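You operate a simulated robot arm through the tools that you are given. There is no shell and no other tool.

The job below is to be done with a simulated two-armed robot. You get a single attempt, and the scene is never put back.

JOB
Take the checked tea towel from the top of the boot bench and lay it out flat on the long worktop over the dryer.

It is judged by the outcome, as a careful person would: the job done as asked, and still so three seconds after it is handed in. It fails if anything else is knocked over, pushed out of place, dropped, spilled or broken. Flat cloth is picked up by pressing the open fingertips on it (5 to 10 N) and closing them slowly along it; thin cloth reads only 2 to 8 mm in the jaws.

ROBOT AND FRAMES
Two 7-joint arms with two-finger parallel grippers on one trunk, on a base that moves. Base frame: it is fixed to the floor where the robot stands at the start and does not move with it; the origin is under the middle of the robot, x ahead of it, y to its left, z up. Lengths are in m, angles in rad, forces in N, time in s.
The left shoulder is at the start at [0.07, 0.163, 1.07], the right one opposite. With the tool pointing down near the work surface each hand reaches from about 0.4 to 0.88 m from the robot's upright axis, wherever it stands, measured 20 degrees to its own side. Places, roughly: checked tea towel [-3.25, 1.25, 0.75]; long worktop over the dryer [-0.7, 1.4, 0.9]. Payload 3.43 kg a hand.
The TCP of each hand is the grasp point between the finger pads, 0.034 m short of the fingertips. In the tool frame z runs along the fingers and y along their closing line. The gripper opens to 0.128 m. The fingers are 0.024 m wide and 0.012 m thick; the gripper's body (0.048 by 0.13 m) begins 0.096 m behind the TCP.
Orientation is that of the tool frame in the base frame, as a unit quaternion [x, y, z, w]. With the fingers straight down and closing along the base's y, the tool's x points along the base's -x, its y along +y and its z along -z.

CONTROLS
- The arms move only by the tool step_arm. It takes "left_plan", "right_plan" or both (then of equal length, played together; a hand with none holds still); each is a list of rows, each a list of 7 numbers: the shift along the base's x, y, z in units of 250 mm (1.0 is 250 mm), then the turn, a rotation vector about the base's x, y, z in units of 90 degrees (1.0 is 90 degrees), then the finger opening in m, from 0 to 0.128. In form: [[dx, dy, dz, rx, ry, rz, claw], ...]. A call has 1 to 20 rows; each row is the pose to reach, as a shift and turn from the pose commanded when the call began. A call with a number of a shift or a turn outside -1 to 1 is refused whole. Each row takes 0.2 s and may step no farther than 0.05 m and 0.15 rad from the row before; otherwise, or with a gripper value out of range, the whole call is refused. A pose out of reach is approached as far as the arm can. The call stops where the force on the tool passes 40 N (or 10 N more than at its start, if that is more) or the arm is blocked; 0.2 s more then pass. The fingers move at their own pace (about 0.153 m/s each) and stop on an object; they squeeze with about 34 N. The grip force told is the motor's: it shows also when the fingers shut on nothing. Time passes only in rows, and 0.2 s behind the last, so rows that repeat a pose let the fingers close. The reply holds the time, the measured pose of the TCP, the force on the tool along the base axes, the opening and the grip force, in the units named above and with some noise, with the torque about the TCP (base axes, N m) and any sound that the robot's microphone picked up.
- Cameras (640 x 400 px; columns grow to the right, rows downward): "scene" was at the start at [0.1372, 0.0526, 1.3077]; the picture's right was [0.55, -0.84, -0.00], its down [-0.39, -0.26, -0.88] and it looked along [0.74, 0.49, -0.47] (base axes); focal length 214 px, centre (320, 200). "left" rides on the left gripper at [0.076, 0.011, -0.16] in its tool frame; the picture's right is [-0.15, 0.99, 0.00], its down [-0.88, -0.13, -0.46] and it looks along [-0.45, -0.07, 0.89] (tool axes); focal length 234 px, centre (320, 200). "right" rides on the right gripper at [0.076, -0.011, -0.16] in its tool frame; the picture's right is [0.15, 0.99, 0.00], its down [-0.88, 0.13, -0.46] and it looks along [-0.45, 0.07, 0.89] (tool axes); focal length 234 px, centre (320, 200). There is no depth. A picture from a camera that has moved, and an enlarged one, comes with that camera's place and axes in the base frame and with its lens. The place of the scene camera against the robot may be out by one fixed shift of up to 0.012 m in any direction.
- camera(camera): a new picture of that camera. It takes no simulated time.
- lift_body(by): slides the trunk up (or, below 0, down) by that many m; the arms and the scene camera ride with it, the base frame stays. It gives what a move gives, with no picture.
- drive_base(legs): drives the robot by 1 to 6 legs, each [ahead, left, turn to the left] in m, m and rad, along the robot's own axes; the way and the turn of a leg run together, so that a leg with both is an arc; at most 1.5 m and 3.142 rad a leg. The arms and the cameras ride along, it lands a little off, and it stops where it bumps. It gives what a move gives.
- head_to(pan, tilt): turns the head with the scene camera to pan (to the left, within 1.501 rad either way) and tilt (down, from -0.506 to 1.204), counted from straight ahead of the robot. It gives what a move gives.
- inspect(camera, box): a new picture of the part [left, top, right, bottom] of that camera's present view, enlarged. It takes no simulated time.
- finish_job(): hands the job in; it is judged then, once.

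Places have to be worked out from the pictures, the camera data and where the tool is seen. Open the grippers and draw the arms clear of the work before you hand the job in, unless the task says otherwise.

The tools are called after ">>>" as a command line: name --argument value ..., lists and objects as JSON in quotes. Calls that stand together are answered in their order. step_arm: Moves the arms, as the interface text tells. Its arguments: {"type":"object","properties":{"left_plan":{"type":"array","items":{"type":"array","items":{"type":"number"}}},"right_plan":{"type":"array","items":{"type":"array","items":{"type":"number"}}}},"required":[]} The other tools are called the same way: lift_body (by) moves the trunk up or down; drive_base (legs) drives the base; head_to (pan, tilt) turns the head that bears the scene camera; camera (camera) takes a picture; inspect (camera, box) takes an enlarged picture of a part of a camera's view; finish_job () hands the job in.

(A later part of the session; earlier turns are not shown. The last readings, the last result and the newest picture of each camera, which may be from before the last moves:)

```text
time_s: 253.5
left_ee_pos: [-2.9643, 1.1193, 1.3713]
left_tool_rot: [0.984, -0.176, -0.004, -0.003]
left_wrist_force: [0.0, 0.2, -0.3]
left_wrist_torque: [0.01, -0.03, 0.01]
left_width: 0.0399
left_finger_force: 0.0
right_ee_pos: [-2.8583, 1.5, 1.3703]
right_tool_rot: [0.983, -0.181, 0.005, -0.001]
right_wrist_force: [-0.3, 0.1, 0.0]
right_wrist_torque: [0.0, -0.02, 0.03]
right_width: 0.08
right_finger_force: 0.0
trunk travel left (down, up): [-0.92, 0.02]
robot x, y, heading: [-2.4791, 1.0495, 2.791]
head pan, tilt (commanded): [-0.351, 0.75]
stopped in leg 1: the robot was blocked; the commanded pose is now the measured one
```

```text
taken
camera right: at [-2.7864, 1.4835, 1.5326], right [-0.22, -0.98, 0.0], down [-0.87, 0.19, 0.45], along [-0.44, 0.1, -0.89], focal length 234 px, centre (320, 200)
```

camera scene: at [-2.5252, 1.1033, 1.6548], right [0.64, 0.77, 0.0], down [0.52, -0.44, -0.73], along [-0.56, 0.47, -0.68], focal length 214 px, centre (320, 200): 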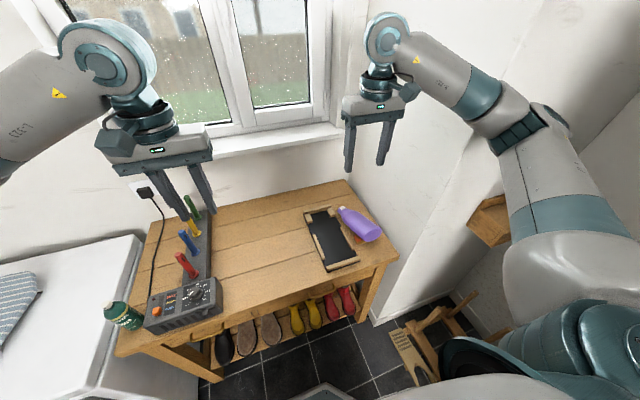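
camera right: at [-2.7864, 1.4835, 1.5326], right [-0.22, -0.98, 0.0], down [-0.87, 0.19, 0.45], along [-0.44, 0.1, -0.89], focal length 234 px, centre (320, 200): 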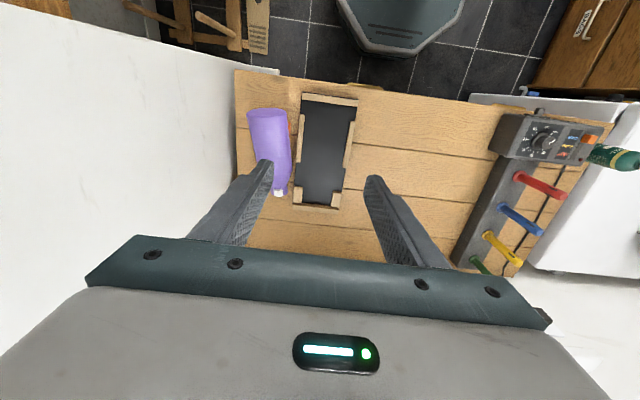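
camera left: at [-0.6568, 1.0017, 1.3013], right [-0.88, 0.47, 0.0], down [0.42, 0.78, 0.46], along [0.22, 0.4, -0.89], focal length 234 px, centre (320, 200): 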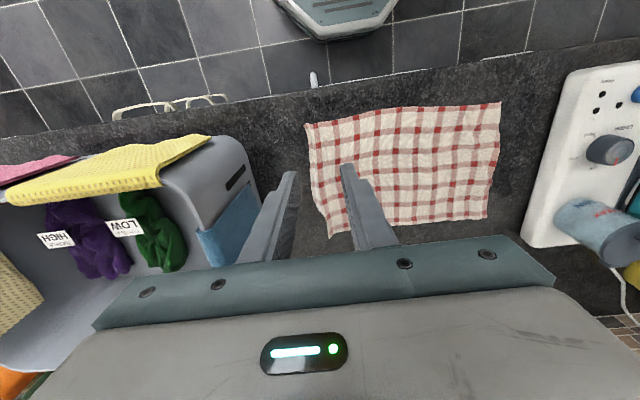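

The base got blocked after ~5 cm (likely the right elbow near the wall corner). I back off 4 cm, check the right side view, and lower the trunk 0.15 m for better reach.

>>> drive_base --legs '[[-0.04, 0, 0.008]]'

>>> head_to --pan -0.9 --tilt 0.5

>>> camera --camera "scene"

```text
time_s: 254.4
left_ee_pos: [-2.9418, 1.1109, 1.3651]
left_tool_rot: [0.985, -0.171, 0.002, 0.001]
left_wrist_force: [-0.2, 0.7, 0.1]
left_wrist_torque: [-0.04, -0.11, -0.01]
left_width: 0.0399
left_finger_force: 0.0
right_ee_pos: [-2.8442, 1.4941, 1.3624]
right_tool_rot: [0.984, -0.176, 0.012, 0.002]
right_wrist_force: [-0.6, 0.4, -0.2]
right_wrist_torque: [-0.04, -0.12, 0.05]
right_width: 0.08
right_finger_force: 0.1
trunk travel left (down, up): [-0.92, 0.02]
robot x, y, heading: [-2.441, 1.0396, 2.801]
head pan, tilt (commanded): [-0.351, 0.75]
```

```text
time_s: 255.4
left_ee_pos: [-2.9352, 1.1105, 1.3695]
left_tool_rot: [0.986, -0.17, -0.001, -0.001]
left_wrist_force: [-0.1, 0.3, -0.7]
left_wrist_torque: [0.0, -0.01, -0.02]
left_width: 0.0399
left_finger_force: 0.1
right_ee_pos: [-2.8343, 1.4929, 1.3648]
right_tool_rot: [0.984, -0.176, 0.008, 0.002]
right_wrist_force: [0.8, -0.3, -0.2]
right_wrist_torque: [0.01, 0.03, 0.0]
right_width: 0.08
right_finger_force: 0.1
trunk travel left (down, up): [-0.92, 0.02]
robot x, y, heading: [-2.4413, 1.0378, 2.806]
head pan, tilt (commanded): [-0.901, 0.499]
```

```text
taken
camera scene: at [-2.5063, 1.1412, 1.6768], right [0.95, 0.32, 0.0], down [0.15, -0.45, -0.88], along [-0.29, 0.83, -0.48], focal length 214 px, centre (320, 200)
```

scene: 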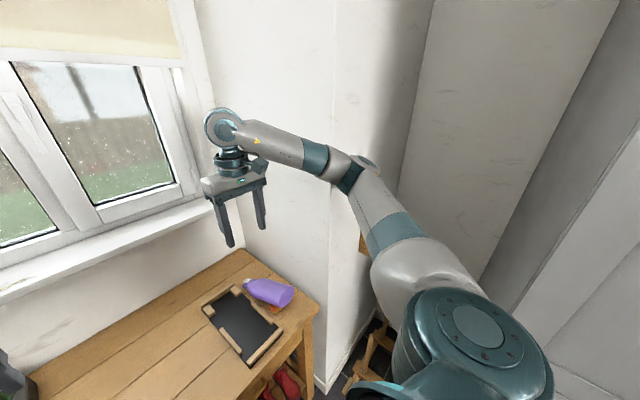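

The right elbow sits close to the wall corner. I pull the right hand inward, shift the base 0.1 m left and 0.1 m ahead to give the elbow room, and lower the trunk 0.12 m.

>>> step_arm --right_plan '[[-0.05, -0.14, 0, 0, 0, 0, 0.05], [-0.1, -0.28, 0, 0, 0, 0, 0.05], [-0.15, -0.42, 0, 0, 0, 0, 0.05], [-0.2, -0.56, 0, 0, 0, 0, 0.05], [-0.2, -0.56, 0, 0, 0, 0, 0.05]]'

>>> drive_base --legs '[[0, 0.1, 0], [0.1, 0, 0]]'

>>> lift_body --by -0.12

>>> camera --camera "right"

>>> camera --camera "scene"

```text
time_s: 256.6
left_ee_pos: [-2.9353, 1.1088, 1.3671]
left_tool_rot: [0.985, -0.171, 0.0, -0.001]
left_wrist_force: [-0.5, -0.6, -1.3]
left_wrist_torque: [0.0, 0.01, -0.03]
left_width: 0.0401
left_finger_force: 0.1
right_ee_pos: [-2.8853, 1.3514, 1.3656]
right_tool_rot: [0.984, -0.176, 0.008, 0.003]
right_wrist_force: [-0.3, -0.9, -0.5]
right_wrist_torque: [0.0, -0.03, 0.03]
right_width: 0.0502
right_finger_force: 0.1
trunk travel left (down, up): [-0.92, 0.02]
robot x, y, heading: [-2.4427, 1.0366, 2.806]
head pan, tilt (commanded): [-0.901, 0.499]
```

```text
time_s: 258.5
left_ee_pos: [-3.0556, 1.0485, 1.3702]
left_tool_rot: [0.985, -0.172, -0.003, 0.0]
left_wrist_force: [0.2, -0.8, 0.4]
left_wrist_torque: [0.03, 0.04, 0.02]
left_width: 0.0401
left_finger_force: 0.1
right_ee_pos: [-3.0038, 1.2903, 1.3682]
right_tool_rot: [0.984, -0.177, 0.006, 0.002]
right_wrist_force: [0.4, 0.1, -0.4]
right_wrist_torque: [0.05, 0.04, 0.0]
right_width: 0.0496
right_finger_force: 0.2
trunk travel left (down, up): [-0.92, 0.02]
robot x, y, heading: [-2.568, 0.9761, 2.797]
head pan, tilt (commanded): [-0.901, 0.499]
```

```text
time_s: 260.0
left_ee_pos: [-3.06, 1.051, 1.2483]
left_tool_rot: [0.985, -0.171, -0.001, 0.0]
left_wrist_force: [0.6, -0.4, 0.7]
left_wrist_torque: [0.0, 0.04, 0.02]
left_width: 0.0398
left_finger_force: 0.0
right_ee_pos: [-3.0106, 1.292, 1.2472]
right_tool_rot: [0.984, -0.177, 0.008, 0.003]
right_wrist_force: [0.0, -0.1, -0.1]
right_wrist_torque: [0.0, 0.01, -0.02]
right_width: 0.05
right_finger_force: 0.0
trunk travel left (down, up): [-0.8, 0.14]
robot x, y, heading: [-2.5703, 0.9797, 2.801]
head pan, tilt (commanded): [-0.901, 0.499]
```

```text
taken
camera right: at [-2.9379, 1.2774, 1.4081], right [-0.21, -0.98, 0.0], down [-0.88, 0.19, 0.44], along [-0.43, 0.09, -0.9], focal length 234 px, centre (320, 200)
```

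right: 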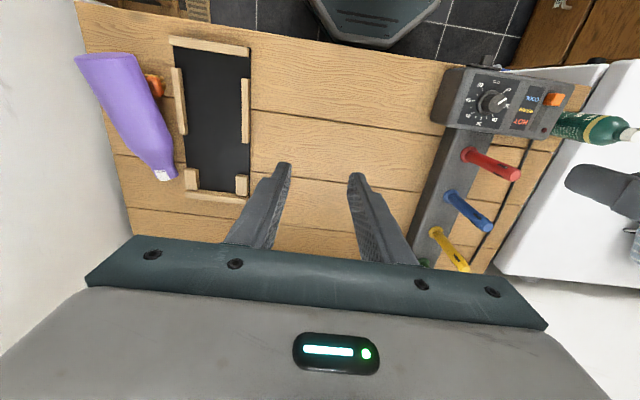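

```text
taken
camera scene: at [-2.6336, 1.0822, 1.5567], right [0.95, 0.32, 0.0], down [0.15, -0.45, -0.88], along [-0.28, 0.83, -0.48], focal length 214 px, centre (320, 200)
```

scene: 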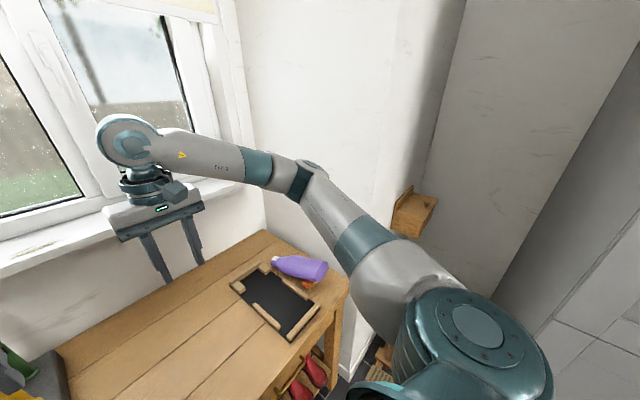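

Good clearance now. The cap is at about (−3.045, 1.669), the bottle's axis ~11° left of my forward direction. I bring the right hand over (turned +11°), staying high.

>>> step_arm --right_plan '[[-0.014, 0.15, 0, 0, 0, 0.02, 0.05], [-0.028, 0.3, 0, 0, 0, 0.04, 0.05], [-0.042, 0.45, 0, 0, 0, 0.06, 0.05], [-0.055, 0.6, 0, 0, 0, 0.08, 0.05], [-0.069, 0.75, 0, 0, 0, 0.1, 0.05], [-0.083, 0.9, 0, 0, 0, 0.119, 0.05], [-0.083, 0.9, 0, 0, 0, 0.119, 0.05]]'

>>> step_arm --right_plan '[[-0.014, 0.15, 0, 0, 0, 0, 0.05], [-0.028, 0.3, 0, 0, 0, 0, 0.05], [-0.042, 0.45, 0, 0, 0, 0, 0.05], [-0.055, 0.6, 0, 0, 0, 0, 0.05], [-0.055, 0.608, -0.15, 0, 0, 0, 0.05], [-0.055, 0.608, -0.3, 0, 0, 0, 0.05], [-0.055, 0.608, -0.45, 0, 0, 0, 0.05], [-0.055, 0.608, -0.6, 0, 0, 0, 0.05], [-0.055, 0.608, -0.6, 0, 0, 0, 0.05]]'

>>> camera --camera "right"

>>> camera --camera "scene"

```text
time_s: 261.6
left_ee_pos: [-3.0603, 1.0511, 1.2477]
left_tool_rot: [0.985, -0.172, 0.001, 0.0]
left_wrist_force: [0.9, 1.1, -0.6]
left_wrist_torque: [0.05, 0.0, 0.0]
left_width: 0.0399
left_finger_force: 0.1
right_ee_pos: [-3.0299, 1.5204, 1.2438]
right_tool_rot: [0.996, -0.085, 0.009, 0.002]
right_wrist_force: [0.1, 0.4, 0.8]
right_wrist_torque: [0.01, -0.01, 0.0]
right_width: 0.0499
right_finger_force: 0.1
trunk travel left (down, up): [-0.8, 0.14]
robot x, y, heading: [-2.5667, 0.9779, 2.797]
head pan, tilt (commanded): [-0.901, 0.499]
```

```text
time_s: 263.6
left_ee_pos: [-3.0599, 1.0513, 1.2494]
left_tool_rot: [0.985, -0.172, 0.0, 0.0]
left_wrist_force: [-0.7, 0.0, 0.5]
left_wrist_torque: [0.02, -0.01, -0.01]
left_width: 0.0402
left_finger_force: 0.0
right_ee_pos: [-3.0429, 1.6688, 1.0938]
right_tool_rot: [0.996, -0.086, 0.007, 0.001]
right_wrist_force: [0.5, -0.3, 0.4]
right_wrist_torque: [0.01, 0.01, -0.02]
right_width: 0.0498
right_finger_force: 0.1
right hand out of reach, approached as far as the arm can: row 4, 5, 6
trunk travel left (down, up): [-0.8, 0.14]
robot x, y, heading: [-2.5679, 0.9795, 2.797]
head pan, tilt (commanded): [-0.901, 0.499]
```

```text
taken
camera right: at [-2.9688, 1.6678, 1.257], right [-0.02, -1.0, 0.0], down [-0.9, 0.02, 0.44], along [-0.44, 0.01, -0.9], focal length 234 px, centre (320, 200)
```

right: 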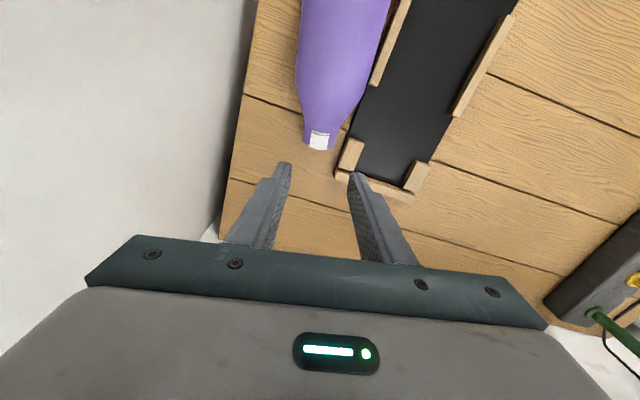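

```text
taken
camera scene: at [-2.6325, 1.0817, 1.5568], right [0.95, 0.32, 0.0], down [0.15, -0.45, -0.88], along [-0.28, 0.83, -0.48], focal length 214 px, centre (320, 200)
```

scene: 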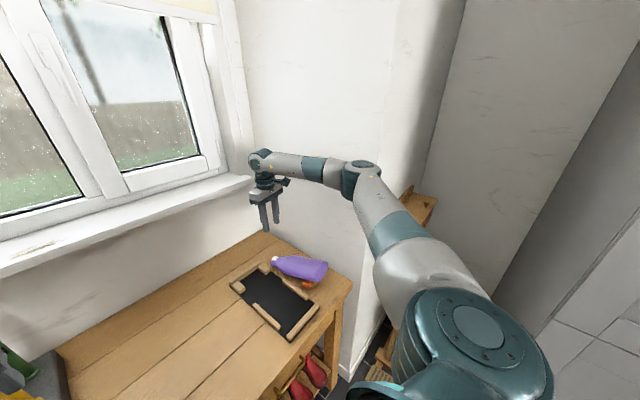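

The cap is right under the TCP. I shift slightly (6 mm nearer, 3 mm right) to clear the tray's corner block, and go down to TCP z≈0.95 to check.

>>> step_arm --right_plan '[[0.024, 0.012, -0.12, 0, 0, 0, 0.052], [0.024, 0.012, -0.24, 0, 0, 0, 0.052], [0.024, 0.012, -0.36, 0, 0, 0, 0.052], [0.024, 0.012, -0.48, 0, 0, 0, 0.052], [0.024, 0.012, -0.575, 0, 0, 0, 0.052], [0.024, 0.012, -0.575, 0, 0, 0, 0.052]]'

>>> camera --camera "right"

>>> inspect --camera "right" --box '[240, 60, 400, 200]'

>>> inspect --camera "scene" --box '[220, 190, 360, 330]'

```text
time_s: 265.0
left_ee_pos: [-3.0598, 1.051, 1.2489]
left_tool_rot: [0.985, -0.172, -0.001, 0.001]
left_wrist_force: [0.7, 0.2, 0.2]
left_wrist_torque: [0.03, 0.0, 0.02]
left_width: 0.0397
left_finger_force: 0.0
right_ee_pos: [-3.0364, 1.6685, 1.0005]
right_tool_rot: [0.996, -0.086, 0.008, 0.001]
right_wrist_force: [-1.0, -0.6, -0.7]
right_wrist_torque: [0.02, 0.04, -0.02]
right_width: 0.0522
right_finger_force: 0.0
right hand out of reach, approached as far as the arm can: row 2, 3, 4, 5, 6
trunk travel left (down, up): [-0.8, 0.14]
robot x, y, heading: [-2.5652, 0.9764, 2.796]
head pan, tilt (commanded): [-0.901, 0.499]
```

```text
taken
camera right: at [-2.9619, 1.667, 1.1625], right [-0.02, -1.0, 0.0], down [-0.9, 0.02, 0.44], along [-0.44, 0.01, -0.9], focal length 234 px, centre (320, 200)
```

right: 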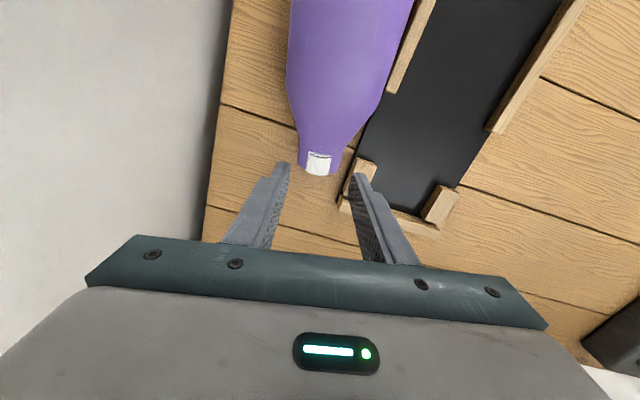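

```text
2.86 times, centred on (320, 130) of right
camera zoom: at [-2.9619, 1.667, 1.1625], right [-0.02, -1.0, 0.0], down [-0.9, 0.02, 0.44], along [-0.44, 0.01, -0.9], focal length 669 px, centre (320, 400)
```

zoom: 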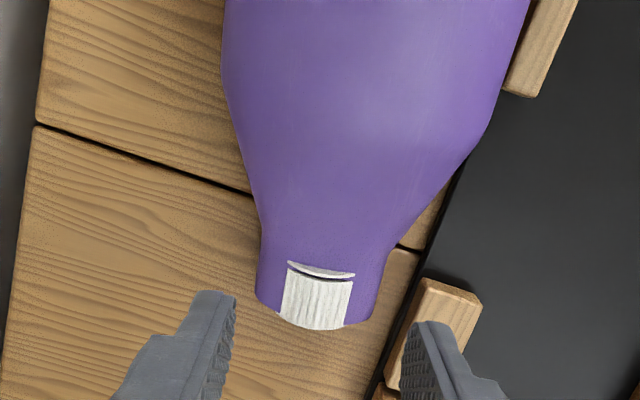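

```text
2.86 times, centred on (290, 260) of scene
camera zoom: at [-2.6321, 1.0813, 1.5568], right [0.95, 0.32, 0.0], down [0.15, -0.45, -0.88], along [-0.28, 0.83, -0.48], focal length 613 px, centre (406, 29)
```

zoom: 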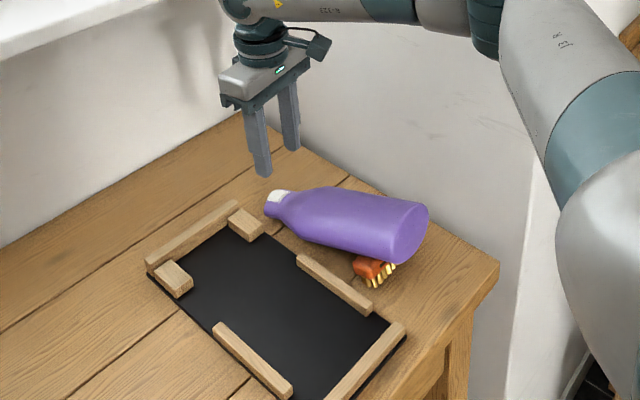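

The bottle's end is ~5 cm wide and the arm is at its limit in this posture. I raise the hand, then lower the trunk 0.15 m so the arm works closer to shoulder height.

>>> step_arm --right_plan '[[0, 0, 0.16, 0, 0, 0, 0.07], [0, 0, 0.32, 0, 0, 0, 0.07], [0, 0, 0.48, 0, 0, 0, 0.07], [0, 0, 0.6, 0, 0, 0, 0.07], [0, 0, 0.6, 0, 0, 0, 0.07]]'

>>> lift_body --by -0.15

>>> camera --camera "right"

>>> camera --camera "scene"

```text
time_s: 266.2
left_ee_pos: [-3.0611, 1.051, 1.2489]
left_tool_rot: [0.985, -0.171, 0.0, 0.0]
left_wrist_force: [-1.2, 0.1, -0.9]
left_wrist_torque: [0.03, 0.03, -0.02]
left_width: 0.04
left_finger_force: 0.0
right_ee_pos: [-3.037, 1.6693, 1.1519]
right_tool_rot: [0.996, -0.085, 0.008, 0.001]
right_wrist_force: [0.0, 0.5, 0.2]
right_wrist_torque: [0.01, -0.01, -0.02]
right_width: 0.0699
right_finger_force: 0.1
trunk travel left (down, up): [-0.8, 0.14]
robot x, y, heading: [-2.566, 0.9795, 2.794]
head pan, tilt (commanded): [-0.901, 0.499]
```

```text
time_s: 267.9
left_ee_pos: [-3.06, 1.0518, 1.0987]
left_tool_rot: [0.985, -0.172, 0.0, 0.0]
left_wrist_force: [0.0, 0.8, 0.7]
left_wrist_torque: [0.0, 0.0, -0.03]
left_width: 0.0401
left_finger_force: 0.1
right_ee_pos: [-3.0364, 1.669, 1.0004]
right_tool_rot: [0.996, -0.085, 0.009, 0.002]
right_wrist_force: [-0.3, 0.4, -0.3]
right_wrist_torque: [-0.03, 0.01, 0.0]
right_width: 0.0701
right_finger_force: 0.0
trunk travel left (down, up): [-0.65, 0.29]
robot x, y, heading: [-2.568, 0.9775, 2.799]
head pan, tilt (commanded): [-0.901, 0.499]
```

```text
taken
camera right: at [-2.9627, 1.6679, 1.1626], right [-0.02, -1.0, 0.0], down [-0.9, 0.02, 0.44], along [-0.44, 0.01, -0.9], focal length 234 px, centre (320, 200)
```

right: 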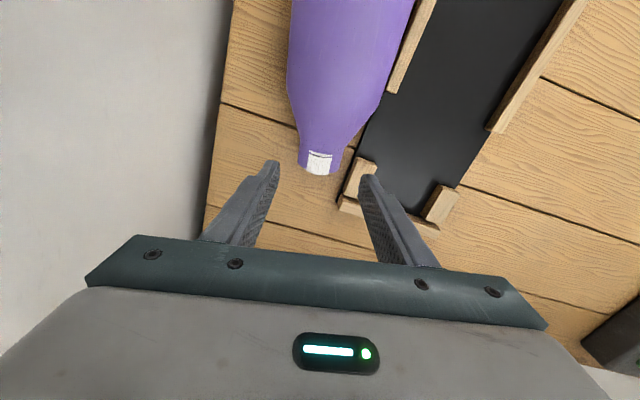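

```text
taken
camera scene: at [-2.6328, 1.082, 1.4068], right [0.95, 0.32, 0.0], down [0.15, -0.45, -0.88], along [-0.28, 0.83, -0.48], focal length 214 px, centre (320, 200)
```

scene: 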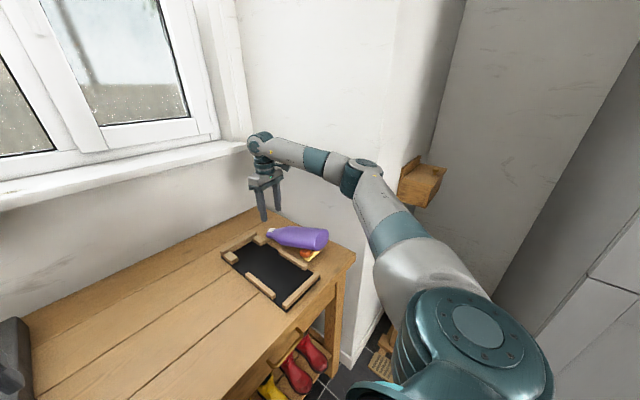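

Reach is fine now. I aim the fingers at the neck just behind the cap (x −3.030, y 1.671, opening 0.066), clear of the tray block, and lower to TCP 0.92.

>>> step_arm --right_plan '[[0.0256, 0.008, -0.06, 0, 0, 0, 0.066], [0.0256, 0.008, -0.14, 0, 0, 0, 0.066], [0.0256, 0.008, -0.22, 0, 0, 0, 0.066], [0.0256, 0.008, -0.28, 0, 0, 0, 0.066], [0.0256, 0.008, -0.32, 0, 0, 0, 0.066], [0.0256, 0.008, -0.32, 0, 0, 0, 0.066]]'

>>> camera --camera "right"

>>> inspect --camera "scene" --box '[220, 150, 360, 290]'

```text
time_s: 269.3
left_ee_pos: [-3.0605, 1.0505, 1.0992]
left_tool_rot: [0.985, -0.171, -0.001, 0.0]
left_wrist_force: [0.4, 0.0, 0.8]
left_wrist_torque: [-0.01, -0.01, 0.02]
left_width: 0.04
left_finger_force: 0.0
right_ee_pos: [-3.0308, 1.6716, 0.9201]
right_tool_rot: [0.996, -0.084, 0.009, 0.002]
right_wrist_force: [1.2, -0.3, -0.2]
right_wrist_torque: [-0.01, 0.01, -0.01]
right_width: 0.0661
right_finger_force: 0.1
trunk travel left (down, up): [-0.65, 0.29]
robot x, y, heading: [-2.5688, 0.9743, 2.798]
head pan, tilt (commanded): [-0.901, 0.499]
```

```text
taken
camera right: at [-2.9566, 1.6705, 1.0826], right [-0.02, -1.0, 0.0], down [-0.9, 0.02, 0.44], along [-0.44, 0.01, -0.9], focal length 234 px, centre (320, 200)
```

right: 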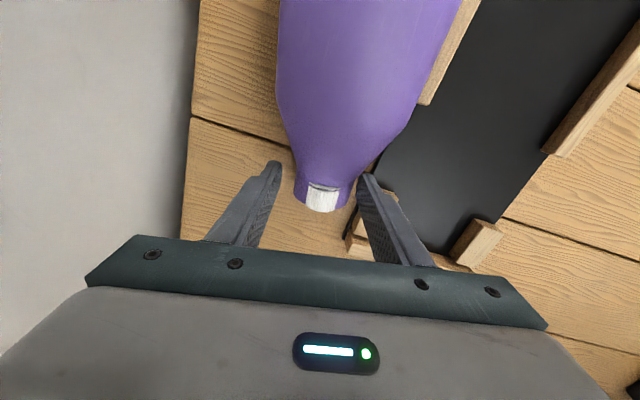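

```text
2.86 times, centred on (290, 220) of scene
camera zoom: at [-2.6329, 1.0821, 1.4067], right [0.95, 0.32, 0.0], down [0.15, -0.45, -0.88], along [-0.28, 0.83, -0.48], focal length 613 px, centre (406, 143)
```

zoom: 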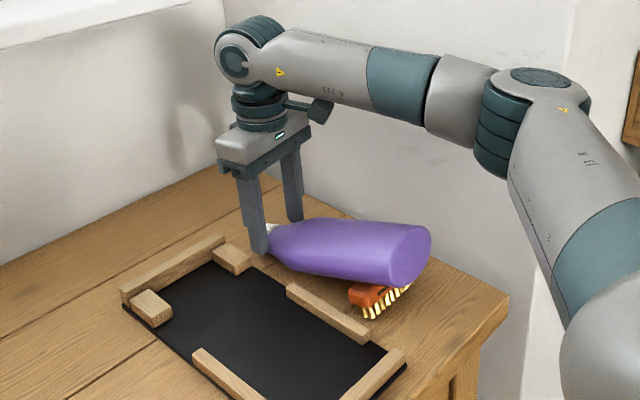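

The fingers straddle the cap cleanly. I lower 9 mm more and check for contact.

>>> step_arm --right_plan '[[0, 0, -0.016, 0, 0, 0, 0.066], [0, 0, -0.036, 0, 0, 0, 0.066], [0, 0, -0.036, 0, 0, 0, 0.066]]'

>>> camera --camera "right"

```text
time_s: 270.1
left_ee_pos: [-3.0606, 1.0514, 1.1002]
left_tool_rot: [0.985, -0.172, 0.0, 0.0]
left_wrist_force: [-0.3, 0.8, 0.9]
left_wrist_torque: [-0.03, 0.04, 0.0]
left_width: 0.0398
left_finger_force: 0.0
right_ee_pos: [-3.0308, 1.6704, 0.9113]
right_tool_rot: [0.996, -0.084, 0.008, 0.002]
right_wrist_force: [0.0, 0.4, -0.3]
right_wrist_torque: [0.02, 0.0, 0.01]
right_width: 0.0661
right_finger_force: 0.2
trunk travel left (down, up): [-0.65, 0.29]
robot x, y, heading: [-2.5669, 0.9768, 2.793]
head pan, tilt (commanded): [-0.901, 0.499]
```

```text
taken
camera right: at [-2.957, 1.6695, 1.0739], right [-0.02, -1.0, 0.0], down [-0.9, 0.02, 0.44], along [-0.44, 0.01, -0.9], focal length 234 px, centre (320, 200)
```

right: 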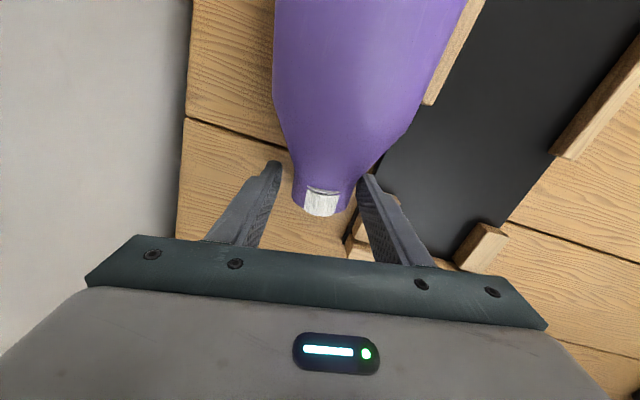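

No contact yet. I close slowly on the cap.

>>> step_arm --right_plan '[[0, -0.01, 0, 0, 0, 0, 0.06], [0, -0.01, 0, 0, 0, 0, 0.056], [0, -0.01, 0, 0, 0, 0, 0.052], [0, -0.01, 0, 0, 0, 0, 0.048], [0, -0.01, 0, 0, 0, 0, 0.044], [0, -0.01, 0, 0, 0, 0, 0.04], [0, -0.01, 0, 0, 0, 0, 0.036], [0, -0.01, 0, 0, 0, 0, 0.032], [0, -0.01, 0, 0, 0, 0, 0.028], [0, -0.01, 0, 0, 0, 0, 0.02], [0, -0.01, 0, 0, 0, 0, 0.01], [0, -0.01, 0, 0, 0, 0, 0.0]]'

>>> camera --camera "right"

>>> inspect --camera "scene" --box '[220, 150, 360, 290]'

```text
time_s: 272.7
left_ee_pos: [-3.0603, 1.0504, 1.0982]
left_tool_rot: [0.985, -0.172, 0.001, 0.0]
left_wrist_force: [-1.2, 0.5, -0.4]
left_wrist_torque: [-0.01, 0.03, 0.0]
left_width: 0.0398
left_finger_force: 0.0
right_ee_pos: [-3.0319, 1.667, 0.912]
right_tool_rot: [0.996, -0.085, 0.008, 0.002]
right_wrist_force: [-3.3, -0.7, -0.6]
right_wrist_torque: [0.0, 0.06, -0.13]
right_width: 0.0456
right_finger_force: 33.7
trunk travel left (down, up): [-0.65, 0.29]
robot x, y, heading: [-2.5695, 0.9758, 2.799]
head pan, tilt (commanded): [-0.901, 0.499]
```

```text
taken
camera right: at [-2.9578, 1.6669, 1.0735], right [-0.02, -1.0, 0.0], down [-0.9, 0.02, 0.44], along [-0.44, 0.01, -0.9], focal length 234 px, centre (320, 200)
```

right: 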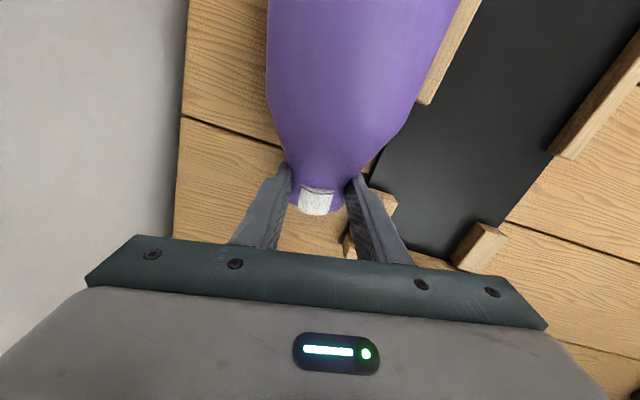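

```text
2.86 times, centred on (290, 220) of scene
camera zoom: at [-2.6333, 1.0819, 1.4067], right [0.95, 0.32, 0.0], down [0.15, -0.45, -0.88], along [-0.28, 0.83, -0.48], focal length 613 px, centre (406, 143)
```

zoom: 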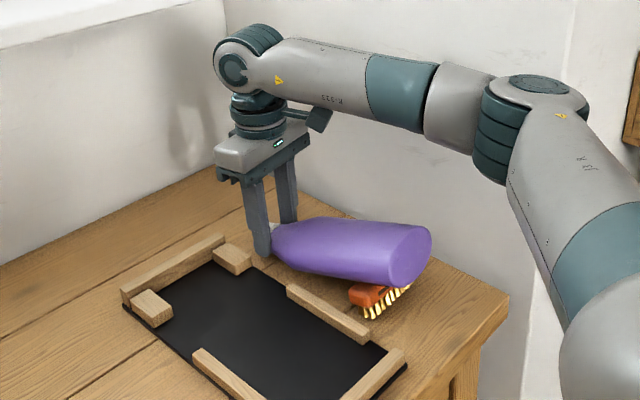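

The cap is held (45.6 mm). I lift 5 cm slowly and see how the bottle behaves.

>>> step_arm --right_plan '[[0, 0, 0.04, 0, 0, 0, 0], [0, 0, 0.08, 0, 0, 0, 0], [0, 0, 0.12, 0, 0, 0, 0], [0, 0, 0.16, 0, 0, 0, 0], [0, 0, 0.2, 0, 0, 0, 0], [0, 0, 0.2, 0, 0, 0, 0]]'

>>> camera --camera "right"

>>> inspect --camera "scene" --box '[220, 150, 360, 290]'

```text
time_s: 274.1
left_ee_pos: [-3.0605, 1.0524, 1.0991]
left_tool_rot: [0.985, -0.172, 0.0, 0.0]
left_wrist_force: [0.2, -0.4, 0.7]
left_wrist_torque: [0.01, -0.02, -0.01]
left_width: 0.0398
left_finger_force: 0.1
right_ee_pos: [-3.0313, 1.6699, 0.9605]
right_tool_rot: [0.996, -0.084, 0.009, 0.002]
right_wrist_force: [1.0, 1.6, -5.3]
right_wrist_torque: [0.18, 0.37, 0.19]
right_width: 0.0388
right_finger_force: 33.9
trunk travel left (down, up): [-0.65, 0.29]
robot x, y, heading: [-2.5672, 0.9751, 2.799]
head pan, tilt (commanded): [-0.901, 0.499]
```

```text
taken
camera right: at [-2.9575, 1.6681, 1.1225], right [-0.02, -1.0, 0.0], down [-0.9, 0.02, 0.44], along [-0.44, 0.01, -0.9], focal length 234 px, centre (320, 200)
```

right: 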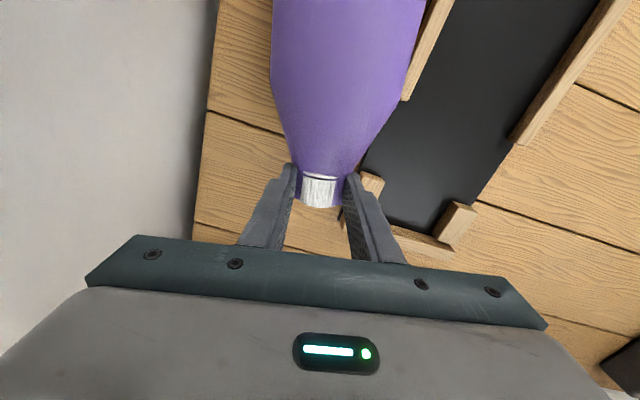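

```text
2.86 times, centred on (290, 220) of scene
camera zoom: at [-2.6334, 1.0829, 1.4067], right [0.95, 0.32, 0.0], down [0.15, -0.45, -0.88], along [-0.28, 0.83, -0.48], focal length 613 px, centre (406, 143)
```

zoom: 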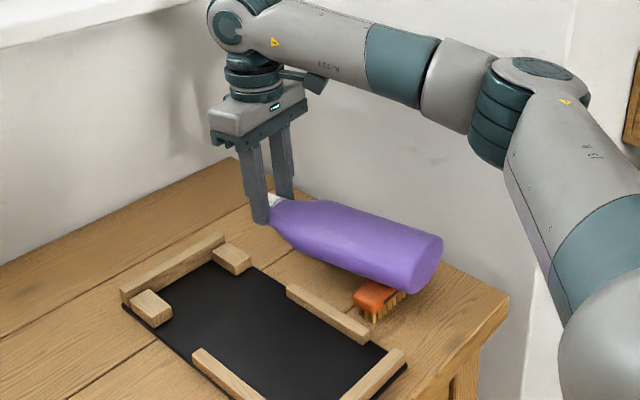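

The bottle pivots freely in the grip with its base resting (weight ~10 N). I now raise the cap along an arc about the base, first to about 55°.

>>> step_arm --right_plan '[[0.0415, -0.0142, 0.084, 0, 0, 0, 0], [0.083, -0.0284, 0.168, 0, 0, 0, 0], [0.1415, -0.0377, 0.251, 0, 0, 0, 0], [0.2, -0.047, 0.334, 0, 0, 0, 0], [0.28, -0.0597, 0.4, 0, 0, 0, 0], [0.3605, -0.0723, 0.46, 0, 0, 0, 0]]'

>>> camera --camera "right"

>>> inspect --camera "scene" --box '[220, 130, 380, 290]'

```text
time_s: 275.5
left_ee_pos: [-3.0595, 1.0511, 1.0985]
left_tool_rot: [0.985, -0.172, 0.0, 0.0]
left_wrist_force: [0.0, -1.0, -0.5]
left_wrist_torque: [0.03, 0.02, -0.02]
left_width: 0.0402
left_finger_force: 0.0
right_ee_pos: [-2.9388, 1.6496, 1.0767]
right_tool_rot: [0.996, -0.085, 0.008, 0.002]
right_wrist_force: [0.4, -0.5, -8.0]
right_wrist_torque: [0.16, 0.9, -0.03]
right_width: 0.0378
right_finger_force: 34.2
trunk travel left (down, up): [-0.65, 0.29]
robot x, y, heading: [-2.5696, 0.9728, 2.797]
head pan, tilt (commanded): [-0.901, 0.499]
```

```text
taken
camera right: at [-2.8651, 1.6494, 1.2388], right [-0.02, -1.0, 0.0], down [-0.9, 0.02, 0.44], along [-0.44, 0.01, -0.9], focal length 234 px, centre (320, 200)
```

right: 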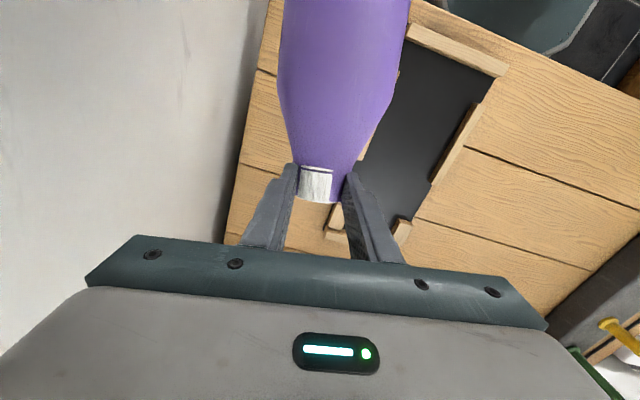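

```text
2.50 times, centred on (300, 210) of scene
camera zoom: at [-2.6318, 1.0825, 1.4067], right [0.95, 0.32, 0.0], down [0.15, -0.45, -0.88], along [-0.28, 0.83, -0.48], focal length 536 px, centre (370, 175)
```

zoom: 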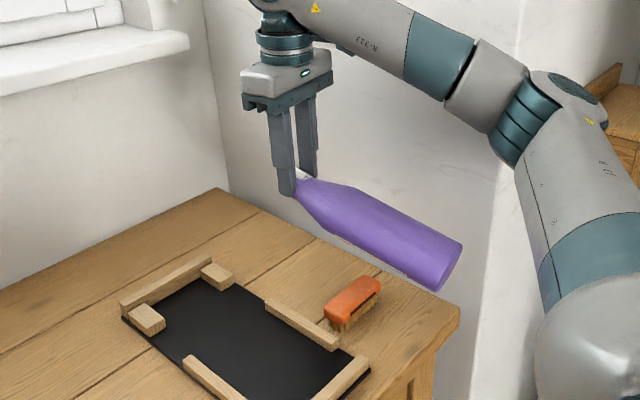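

The bottle is now held off the bench at a slant and the brush stands undisturbed. To set it upright without touching the brush, I carry it over to the free middle of the bench; the left hand moves up and back out of the way.

>>> step_arm --right_plan '[[0, 0, 0.08, 0, 0, 0, 0], [0, 0, 0.16, 0, 0, 0, 0], [-0.0536, -0.1507, 0.16, 0, 0, 0, 0], [-0.1072, -0.3014, 0.16, 0, 0, 0, 0], [-0.1608, -0.4521, 0.16, 0, 0, 0, 0], [-0.2144, -0.6028, 0.16, 0, 0, 0, 0], [-0.268, -0.7535, 0.16, 0, 0, 0, 0], [-0.3216, -0.9042, 0.16, 0, 0, 0, 0], [-0.3216, -0.9042, 0.16, 0, 0, 0, 0]]' --left_plan '[[0.06, -0.022, 0.07, 0, 0, 0, 0.04], [0.12, -0.044, 0.14, 0, 0, 0, 0.04], [0.18, -0.066, 0.21, 0, 0, 0, 0.04], [0.24, -0.09, 0.28, 0, 0, 0, 0.04], [0.3, -0.11, 0.35, 0, 0, 0, 0.04], [0.377, -0.134, 0.4, 0, 0, 0, 0.04], [0.377, -0.134, 0.4, 0, 0, 0, 0.04], [0.377, -0.134, 0.4, 0, 0, 0, 0.04], [0.377, -0.134, 0.4, 0, 0, 0, 0.04]]'

>>> head_to --pan -0.3 --tilt 0.75

>>> camera --camera "scene"

>>> camera --camera "right"

```text
time_s: 277.5
left_ee_pos: [-2.9658, 1.0188, 1.1984]
left_tool_rot: [0.985, -0.172, -0.001, 0.0]
left_wrist_force: [-0.9, 0.5, -0.3]
left_wrist_torque: [-0.02, -0.01, 0.01]
left_width: 0.0402
left_finger_force: 0.1
right_ee_pos: [-3.0214, 1.4255, 1.1163]
right_tool_rot: [0.996, -0.085, 0.008, 0.003]
right_wrist_force: [0.2, 0.4, -7.6]
right_wrist_torque: [0.15, 0.89, 0.04]
right_width: 0.038
right_finger_force: 34.1
trunk travel left (down, up): [-0.65, 0.29]
robot x, y, heading: [-2.5663, 0.9756, 2.797]
head pan, tilt (commanded): [-0.901, 0.499]
```

```text
time_s: 278.5
left_ee_pos: [-2.9673, 1.019, 1.1978]
left_tool_rot: [0.985, -0.172, 0.0, 0.0]
left_wrist_force: [0.4, -0.4, -0.1]
left_wrist_torque: [-0.01, 0.02, -0.03]
left_width: 0.0397
left_finger_force: 0.0
right_ee_pos: [-3.0217, 1.4239, 1.1186]
right_tool_rot: [0.996, -0.085, 0.008, 0.001]
right_wrist_force: [0.2, 0.9, -8.0]
right_wrist_torque: [0.16, 0.92, -0.01]
right_width: 0.0376
right_finger_force: 33.9
trunk travel left (down, up): [-0.65, 0.29]
robot x, y, heading: [-2.5669, 0.9791, 2.798]
head pan, tilt (commanded): [-0.3, 0.75]
```

```text
taken
camera scene: at [-2.6703, 1.0463, 1.3847], right [0.6, 0.8, 0.0], down [0.55, -0.41, -0.73], along [-0.58, 0.44, -0.68], focal length 214 px, centre (320, 200)
```

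scene: 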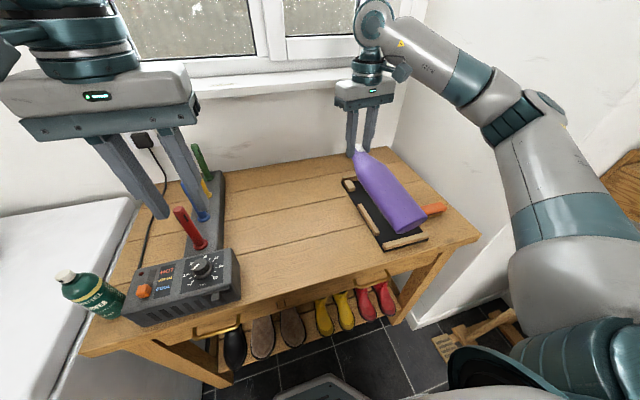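

```text
taken
camera right: at [-2.9482, 1.4239, 1.2797], right [-0.02, -1.0, 0.0], down [-0.9, 0.02, 0.44], along [-0.44, 0.01, -0.9], focal length 234 px, centre (320, 200)
```

right: 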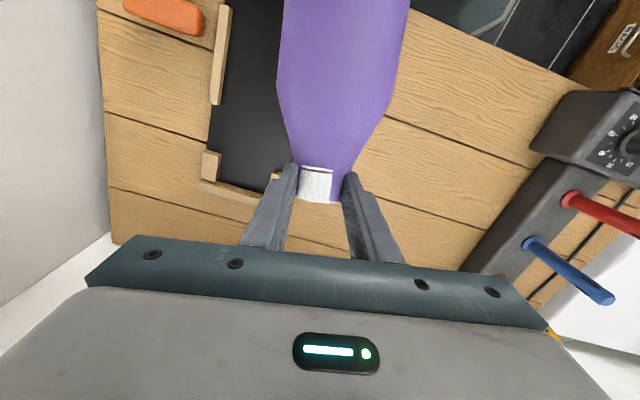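

Bottle held steady (8 N). I move it on to r≈0.17, s≈3.41 over the open bench.

>>> step_arm --right_plan '[[-0.138, -0.12, 0, 0, 0, 0, 0], [-0.277, -0.241, 0, 0, 0, 0, 0], [-0.415, -0.3615, 0, 0, 0, 0, 0], [-0.5536, -0.482, 0, 0, 0, 0, 0], [-0.5536, -0.482, 0, 0, 0, 0, 0]]'

>>> camera --camera "scene"

>>> inspect --camera "scene" --box '[200, 60, 420, 260]'

```text
time_s: 279.7
left_ee_pos: [-2.9655, 1.0185, 1.1977]
left_tool_rot: [0.985, -0.171, 0.0, 0.001]
left_wrist_force: [0.3, 0.3, 1.2]
left_wrist_torque: [-0.04, 0.01, 0.02]
left_width: 0.0401
left_finger_force: 0.0
right_ee_pos: [-3.1593, 1.3077, 1.1168]
right_tool_rot: [0.996, -0.085, 0.008, 0.002]
right_wrist_force: [0.6, -0.5, -6.7]
right_wrist_torque: [0.16, 0.95, 0.03]
right_width: 0.0379
right_finger_force: 34.0
trunk travel left (down, up): [-0.65, 0.29]
robot x, y, heading: [-2.568, 0.9759, 2.797]
head pan, tilt (commanded): [-0.3, 0.75]
```

```text
taken
camera scene: at [-2.6694, 1.0475, 1.3847], right [0.6, 0.8, 0.0], down [0.55, -0.41, -0.73], along [-0.59, 0.44, -0.68], focal length 214 px, centre (320, 200)
```

scene: 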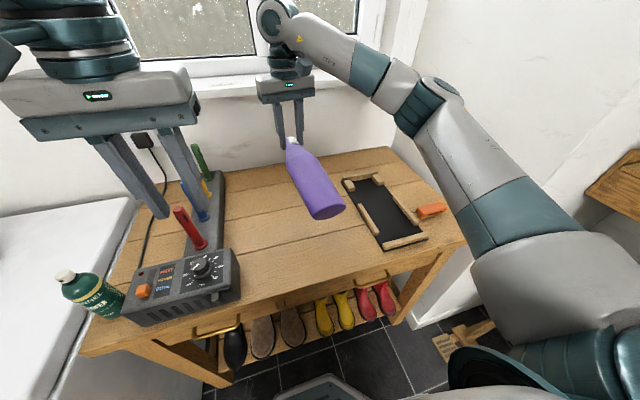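

```text
2.00 times, centred on (310, 160) of scene
camera zoom: at [-2.6694, 1.0475, 1.3847], right [0.6, 0.8, 0.0], down [0.55, -0.41, -0.73], along [-0.59, 0.44, -0.68], focal length 429 px, centre (340, 280)
```

zoom: 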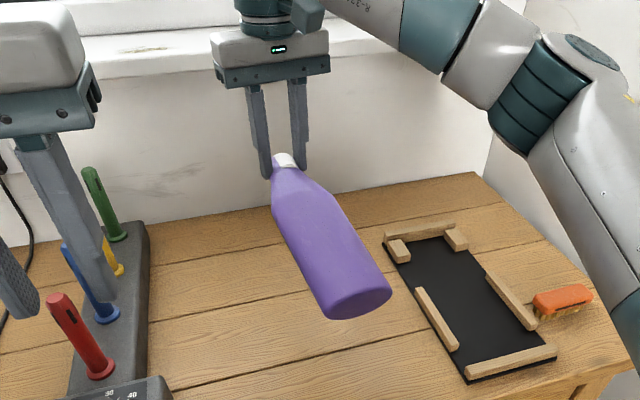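

The bottle tilts ~37° with its base toward me. I lower it until its base edge meets the bench.

>>> step_arm --right_plan '[[0, 0, -0.08, 0, 0, 0, 0], [0, 0, -0.16, 0, 0, 0, 0], [0, 0, -0.24, 0, 0, 0, 0], [0, 0, -0.29, 0, 0, 0, 0], [0, 0, -0.29, 0, 0, 0, 0]]'

>>> inspect --camera "scene" --box '[200, 60, 420, 260]'

```text
time_s: 280.9
left_ee_pos: [-2.9663, 1.0187, 1.198]
left_tool_rot: [0.985, -0.172, 0.0, -0.001]
left_wrist_force: [-0.1, -0.2, -0.3]
left_wrist_torque: [-0.03, 0.0, -0.02]
left_width: 0.0401
left_finger_force: 0.1
right_ee_pos: [-3.1615, 1.3059, 1.0434]
right_tool_rot: [0.996, -0.084, 0.009, 0.001]
right_wrist_force: [-0.6, -0.3, -8.0]
right_wrist_torque: [0.13, 0.89, -0.01]
right_width: 0.0379
right_finger_force: 33.8
trunk travel left (down, up): [-0.65, 0.29]
robot x, y, heading: [-2.5665, 0.9771, 2.799]
head pan, tilt (commanded): [-0.3, 0.75]
```

```text
2.00 times, centred on (310, 160) of scene
camera zoom: at [-2.6705, 1.0458, 1.3847], right [0.6, 0.8, 0.0], down [0.55, -0.41, -0.73], along [-0.58, 0.44, -0.68], focal length 429 px, centre (340, 280)
```

zoom: 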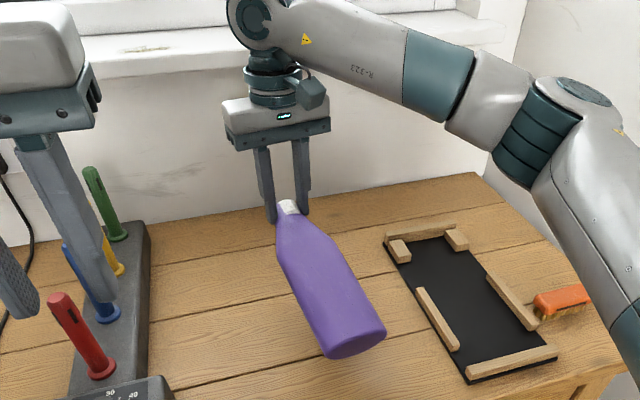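

Still hanging free (−8 N). I lower 1.2 cm more in small steps.

>>> step_arm --right_plan '[[0, 0, -0.016, 0, 0, 0, 0], [0, 0, -0.032, 0, 0, 0, 0], [0, 0, -0.048, 0, 0, 0, 0], [0, 0, -0.048, 0, 0, 0, 0]]'

```text
time_s: 281.9
left_ee_pos: [-2.9665, 1.0174, 1.1966]
left_tool_rot: [0.985, -0.172, 0.0, 0.0]
left_wrist_force: [0.7, -0.1, 0.2]
left_wrist_torque: [0.02, 0.05, -0.01]
left_width: 0.0398
left_finger_force: 0.0
right_ee_pos: [-3.1603, 1.3045, 1.0313]
right_tool_rot: [0.996, -0.085, 0.008, 0.001]
right_wrist_force: [-0.6, -0.1, -6.9]
right_wrist_torque: [0.12, 0.88, -0.02]
right_width: 0.0379
right_finger_force: 33.6
trunk travel left (down, up): [-0.65, 0.29]
robot x, y, heading: [-2.5683, 0.978, 2.8]
head pan, tilt (commanded): [-0.3, 0.75]
```

>>> step_arm --right_plan '[[0, 0, -0.012, 0, 0, 0, 0], [0, 0, -0.024, 0, 0, 0, 0], [0, 0, -0.036, 0, 0, 0, 0], [0, 0, -0.036, 0, 0, 0, 0]]'

>>> inspect --camera "scene" --box '[200, 60, 420, 260]'

```text
time_s: 282.9
left_ee_pos: [-2.9665, 1.0182, 1.199]
left_tool_rot: [0.985, -0.172, 0.0, 0.001]
left_wrist_force: [-0.7, 0.4, -0.1]
left_wrist_torque: [0.03, -0.03, 0.02]
left_width: 0.04
left_finger_force: 0.1
right_ee_pos: [-3.159, 1.304, 1.0217]
right_tool_rot: [0.996, -0.085, 0.009, 0.002]
right_wrist_force: [0.0, 0.0, -7.6]
right_wrist_torque: [0.16, 0.89, 0.0]
right_width: 0.0377
right_finger_force: 34.1
trunk travel left (down, up): [-0.65, 0.29]
robot x, y, heading: [-2.5682, 0.9784, 2.8]
head pan, tilt (commanded): [-0.3, 0.75]
```

```text
2.00 times, centred on (310, 160) of scene
camera zoom: at [-2.6707, 1.0459, 1.3846], right [0.6, 0.8, 0.0], down [0.55, -0.41, -0.73], along [-0.58, 0.44, -0.68], focal length 429 px, centre (340, 280)
```

zoom: 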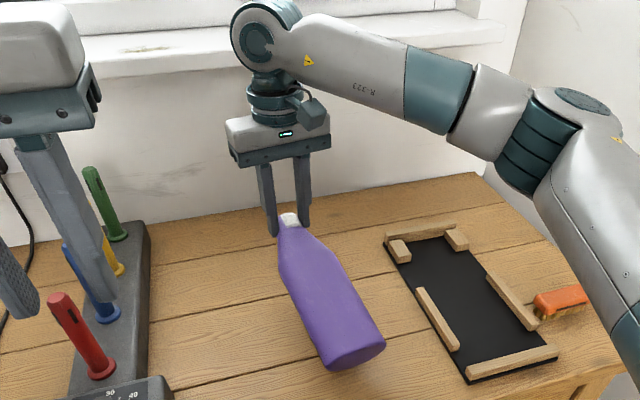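

Not touching yet (bottle is longer/less tilted than I reckoned). I keep lowering gently, 2 cm.

>>> step_arm --right_plan '[[0, 0, -0.016, 0, 0, 0, 0], [0, 0, -0.032, 0, 0, 0, 0], [0, 0, -0.048, 0, 0, 0, 0], [0, 0, -0.064, 0, 0, 0, 0], [0, 0, -0.08, 0, 0, 0, 0], [0, 0, -0.08, 0, 0, 0, 0]]'

```text
time_s: 284.3
left_ee_pos: [-2.9663, 1.0182, 1.1978]
left_tool_rot: [0.985, -0.172, -0.001, 0.0]
left_wrist_force: [0.6, 0.4, 0.2]
left_wrist_torque: [0.0, -0.01, 0.02]
left_width: 0.04
left_finger_force: 0.1
right_ee_pos: [-3.1595, 1.3061, 1.0029]
right_tool_rot: [0.996, -0.084, 0.008, 0.002]
right_wrist_force: [0.4, 0.1, -8.1]
right_wrist_torque: [0.17, 0.89, -0.01]
right_width: 0.0376
right_finger_force: 33.9
trunk travel left (down, up): [-0.65, 0.29]
robot x, y, heading: [-2.5693, 0.9758, 2.796]
head pan, tilt (commanded): [-0.3, 0.75]
```

>>> step_arm --right_plan '[[0, 0, -0.016, 0, 0, 0, 0], [0, 0, -0.032, 0, 0, 0, 0], [0, 0, -0.048, 0, 0, 0, 0], [0, 0, -0.06, 0, 0, 0, 0], [0, 0, -0.06, 0, 0, 0, 0]]'

>>> inspect --camera "scene" --box '[200, 60, 420, 260]'

```text
time_s: 285.5
left_ee_pos: [-2.9677, 1.0184, 1.197]
left_tool_rot: [0.985, -0.172, -0.001, 0.0]
left_wrist_force: [1.6, 0.0, 0.9]
left_wrist_torque: [0.02, -0.02, 0.0]
left_width: 0.0402
left_finger_force: 0.1
right_ee_pos: [-3.1596, 1.3046, 0.9887]
right_tool_rot: [0.996, -0.085, 0.009, 0.002]
right_wrist_force: [0.4, -0.3, -7.1]
right_wrist_torque: [0.17, 0.89, -0.01]
right_width: 0.0377
right_finger_force: 34.1
trunk travel left (down, up): [-0.65, 0.29]
robot x, y, heading: [-2.5643, 0.9739, 2.803]
head pan, tilt (commanded): [-0.3, 0.75]
```

```text
2.00 times, centred on (310, 160) of scene
camera zoom: at [-2.6707, 1.0459, 1.3846], right [0.6, 0.8, 0.0], down [0.55, -0.41, -0.73], along [-0.58, 0.44, -0.68], focal length 429 px, centre (340, 280)
```

zoom: 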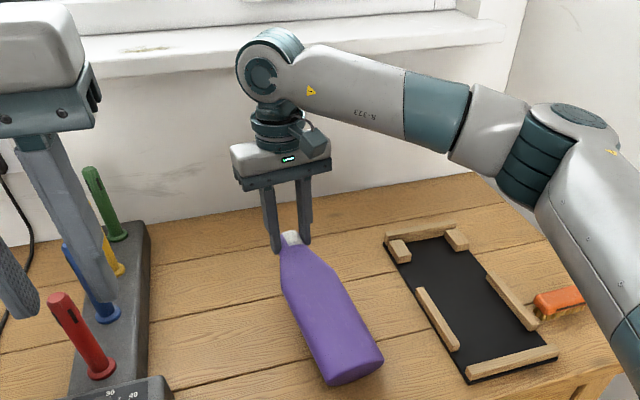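

Still hanging. Another 1.5 cm.

>>> step_arm --right_plan '[[0, 0, -0.016, 0, 0, 0, 0], [0, 0, -0.032, 0, 0, 0, 0], [0, 0, -0.048, 0, 0, 0, 0], [0, 0, -0.06, 0, 0, 0, 0], [0, 0, -0.06, 0, 0, 0, 0]]'

```text
time_s: 286.7
left_ee_pos: [-2.9657, 1.0162, 1.197]
left_tool_rot: [0.985, -0.172, 0.0, 0.0]
left_wrist_force: [0.1, 0.4, -0.8]
left_wrist_torque: [0.03, -0.02, -0.03]
left_width: 0.0398
left_finger_force: 0.0
right_ee_pos: [-3.1598, 1.3037, 0.9726]
right_tool_rot: [0.996, -0.084, 0.009, 0.002]
right_wrist_force: [-5.2, 1.2, 4.9]
right_wrist_torque: [0.05, -0.93, 0.09]
right_width: 0.0377
right_finger_force: 34.1
trunk travel left (down, up): [-0.65, 0.29]
robot x, y, heading: [-2.5664, 0.974, 2.795]
head pan, tilt (commanded): [-0.3, 0.75]
```

The base touched (force +5 N), but the grip holds the bottle rigidly, so instead I'll turn the gripper itself: raise 0.2 m, then pitch the hand so the fingers point forward and the bottle comes upright.

>>> step_arm --right_plan '[[0, 0, 0.12, 0, 0, 0, 0], [0, 0, 0.26, 0, 0, 0, 0], [0, 0, 0.4, 0, 0, 0, 0], [0, 0, 0.54, 0, 0, 0, 0], [0, 0, 0.68, 0, 0, 0, 0], [0, 0, 0.84, 0, 0, 0, 0], [0, 0, 0.84, 0, 0, 0, 0]]'

>>> camera --camera "scene"

```text
time_s: 288.3
left_ee_pos: [-2.9663, 1.018, 1.1968]
left_tool_rot: [0.985, -0.172, 0.0, -0.001]
left_wrist_force: [0.3, 0.1, 0.4]
left_wrist_torque: [-0.03, -0.02, 0.0]
left_width: 0.0399
left_finger_force: 0.1
right_ee_pos: [-3.1603, 1.3049, 1.1819]
right_tool_rot: [0.996, -0.084, 0.009, 0.002]
right_wrist_force: [0.5, 1.0, -6.5]
right_wrist_torque: [0.19, 0.92, 0.0]
right_width: 0.0378
right_finger_force: 34.1
trunk travel left (down, up): [-0.65, 0.29]
robot x, y, heading: [-2.5682, 0.9782, 2.799]
head pan, tilt (commanded): [-0.3, 0.75]
```

```text
taken
camera scene: at [-2.6711, 1.0466, 1.3845], right [0.6, 0.8, 0.0], down [0.55, -0.41, -0.73], along [-0.58, 0.44, -0.68], focal length 214 px, centre (320, 200)
```

scene: 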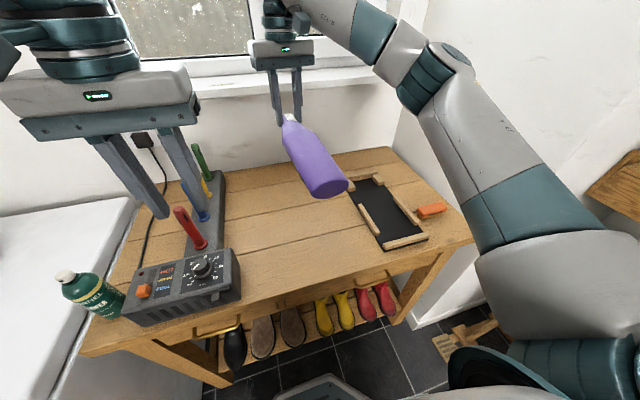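

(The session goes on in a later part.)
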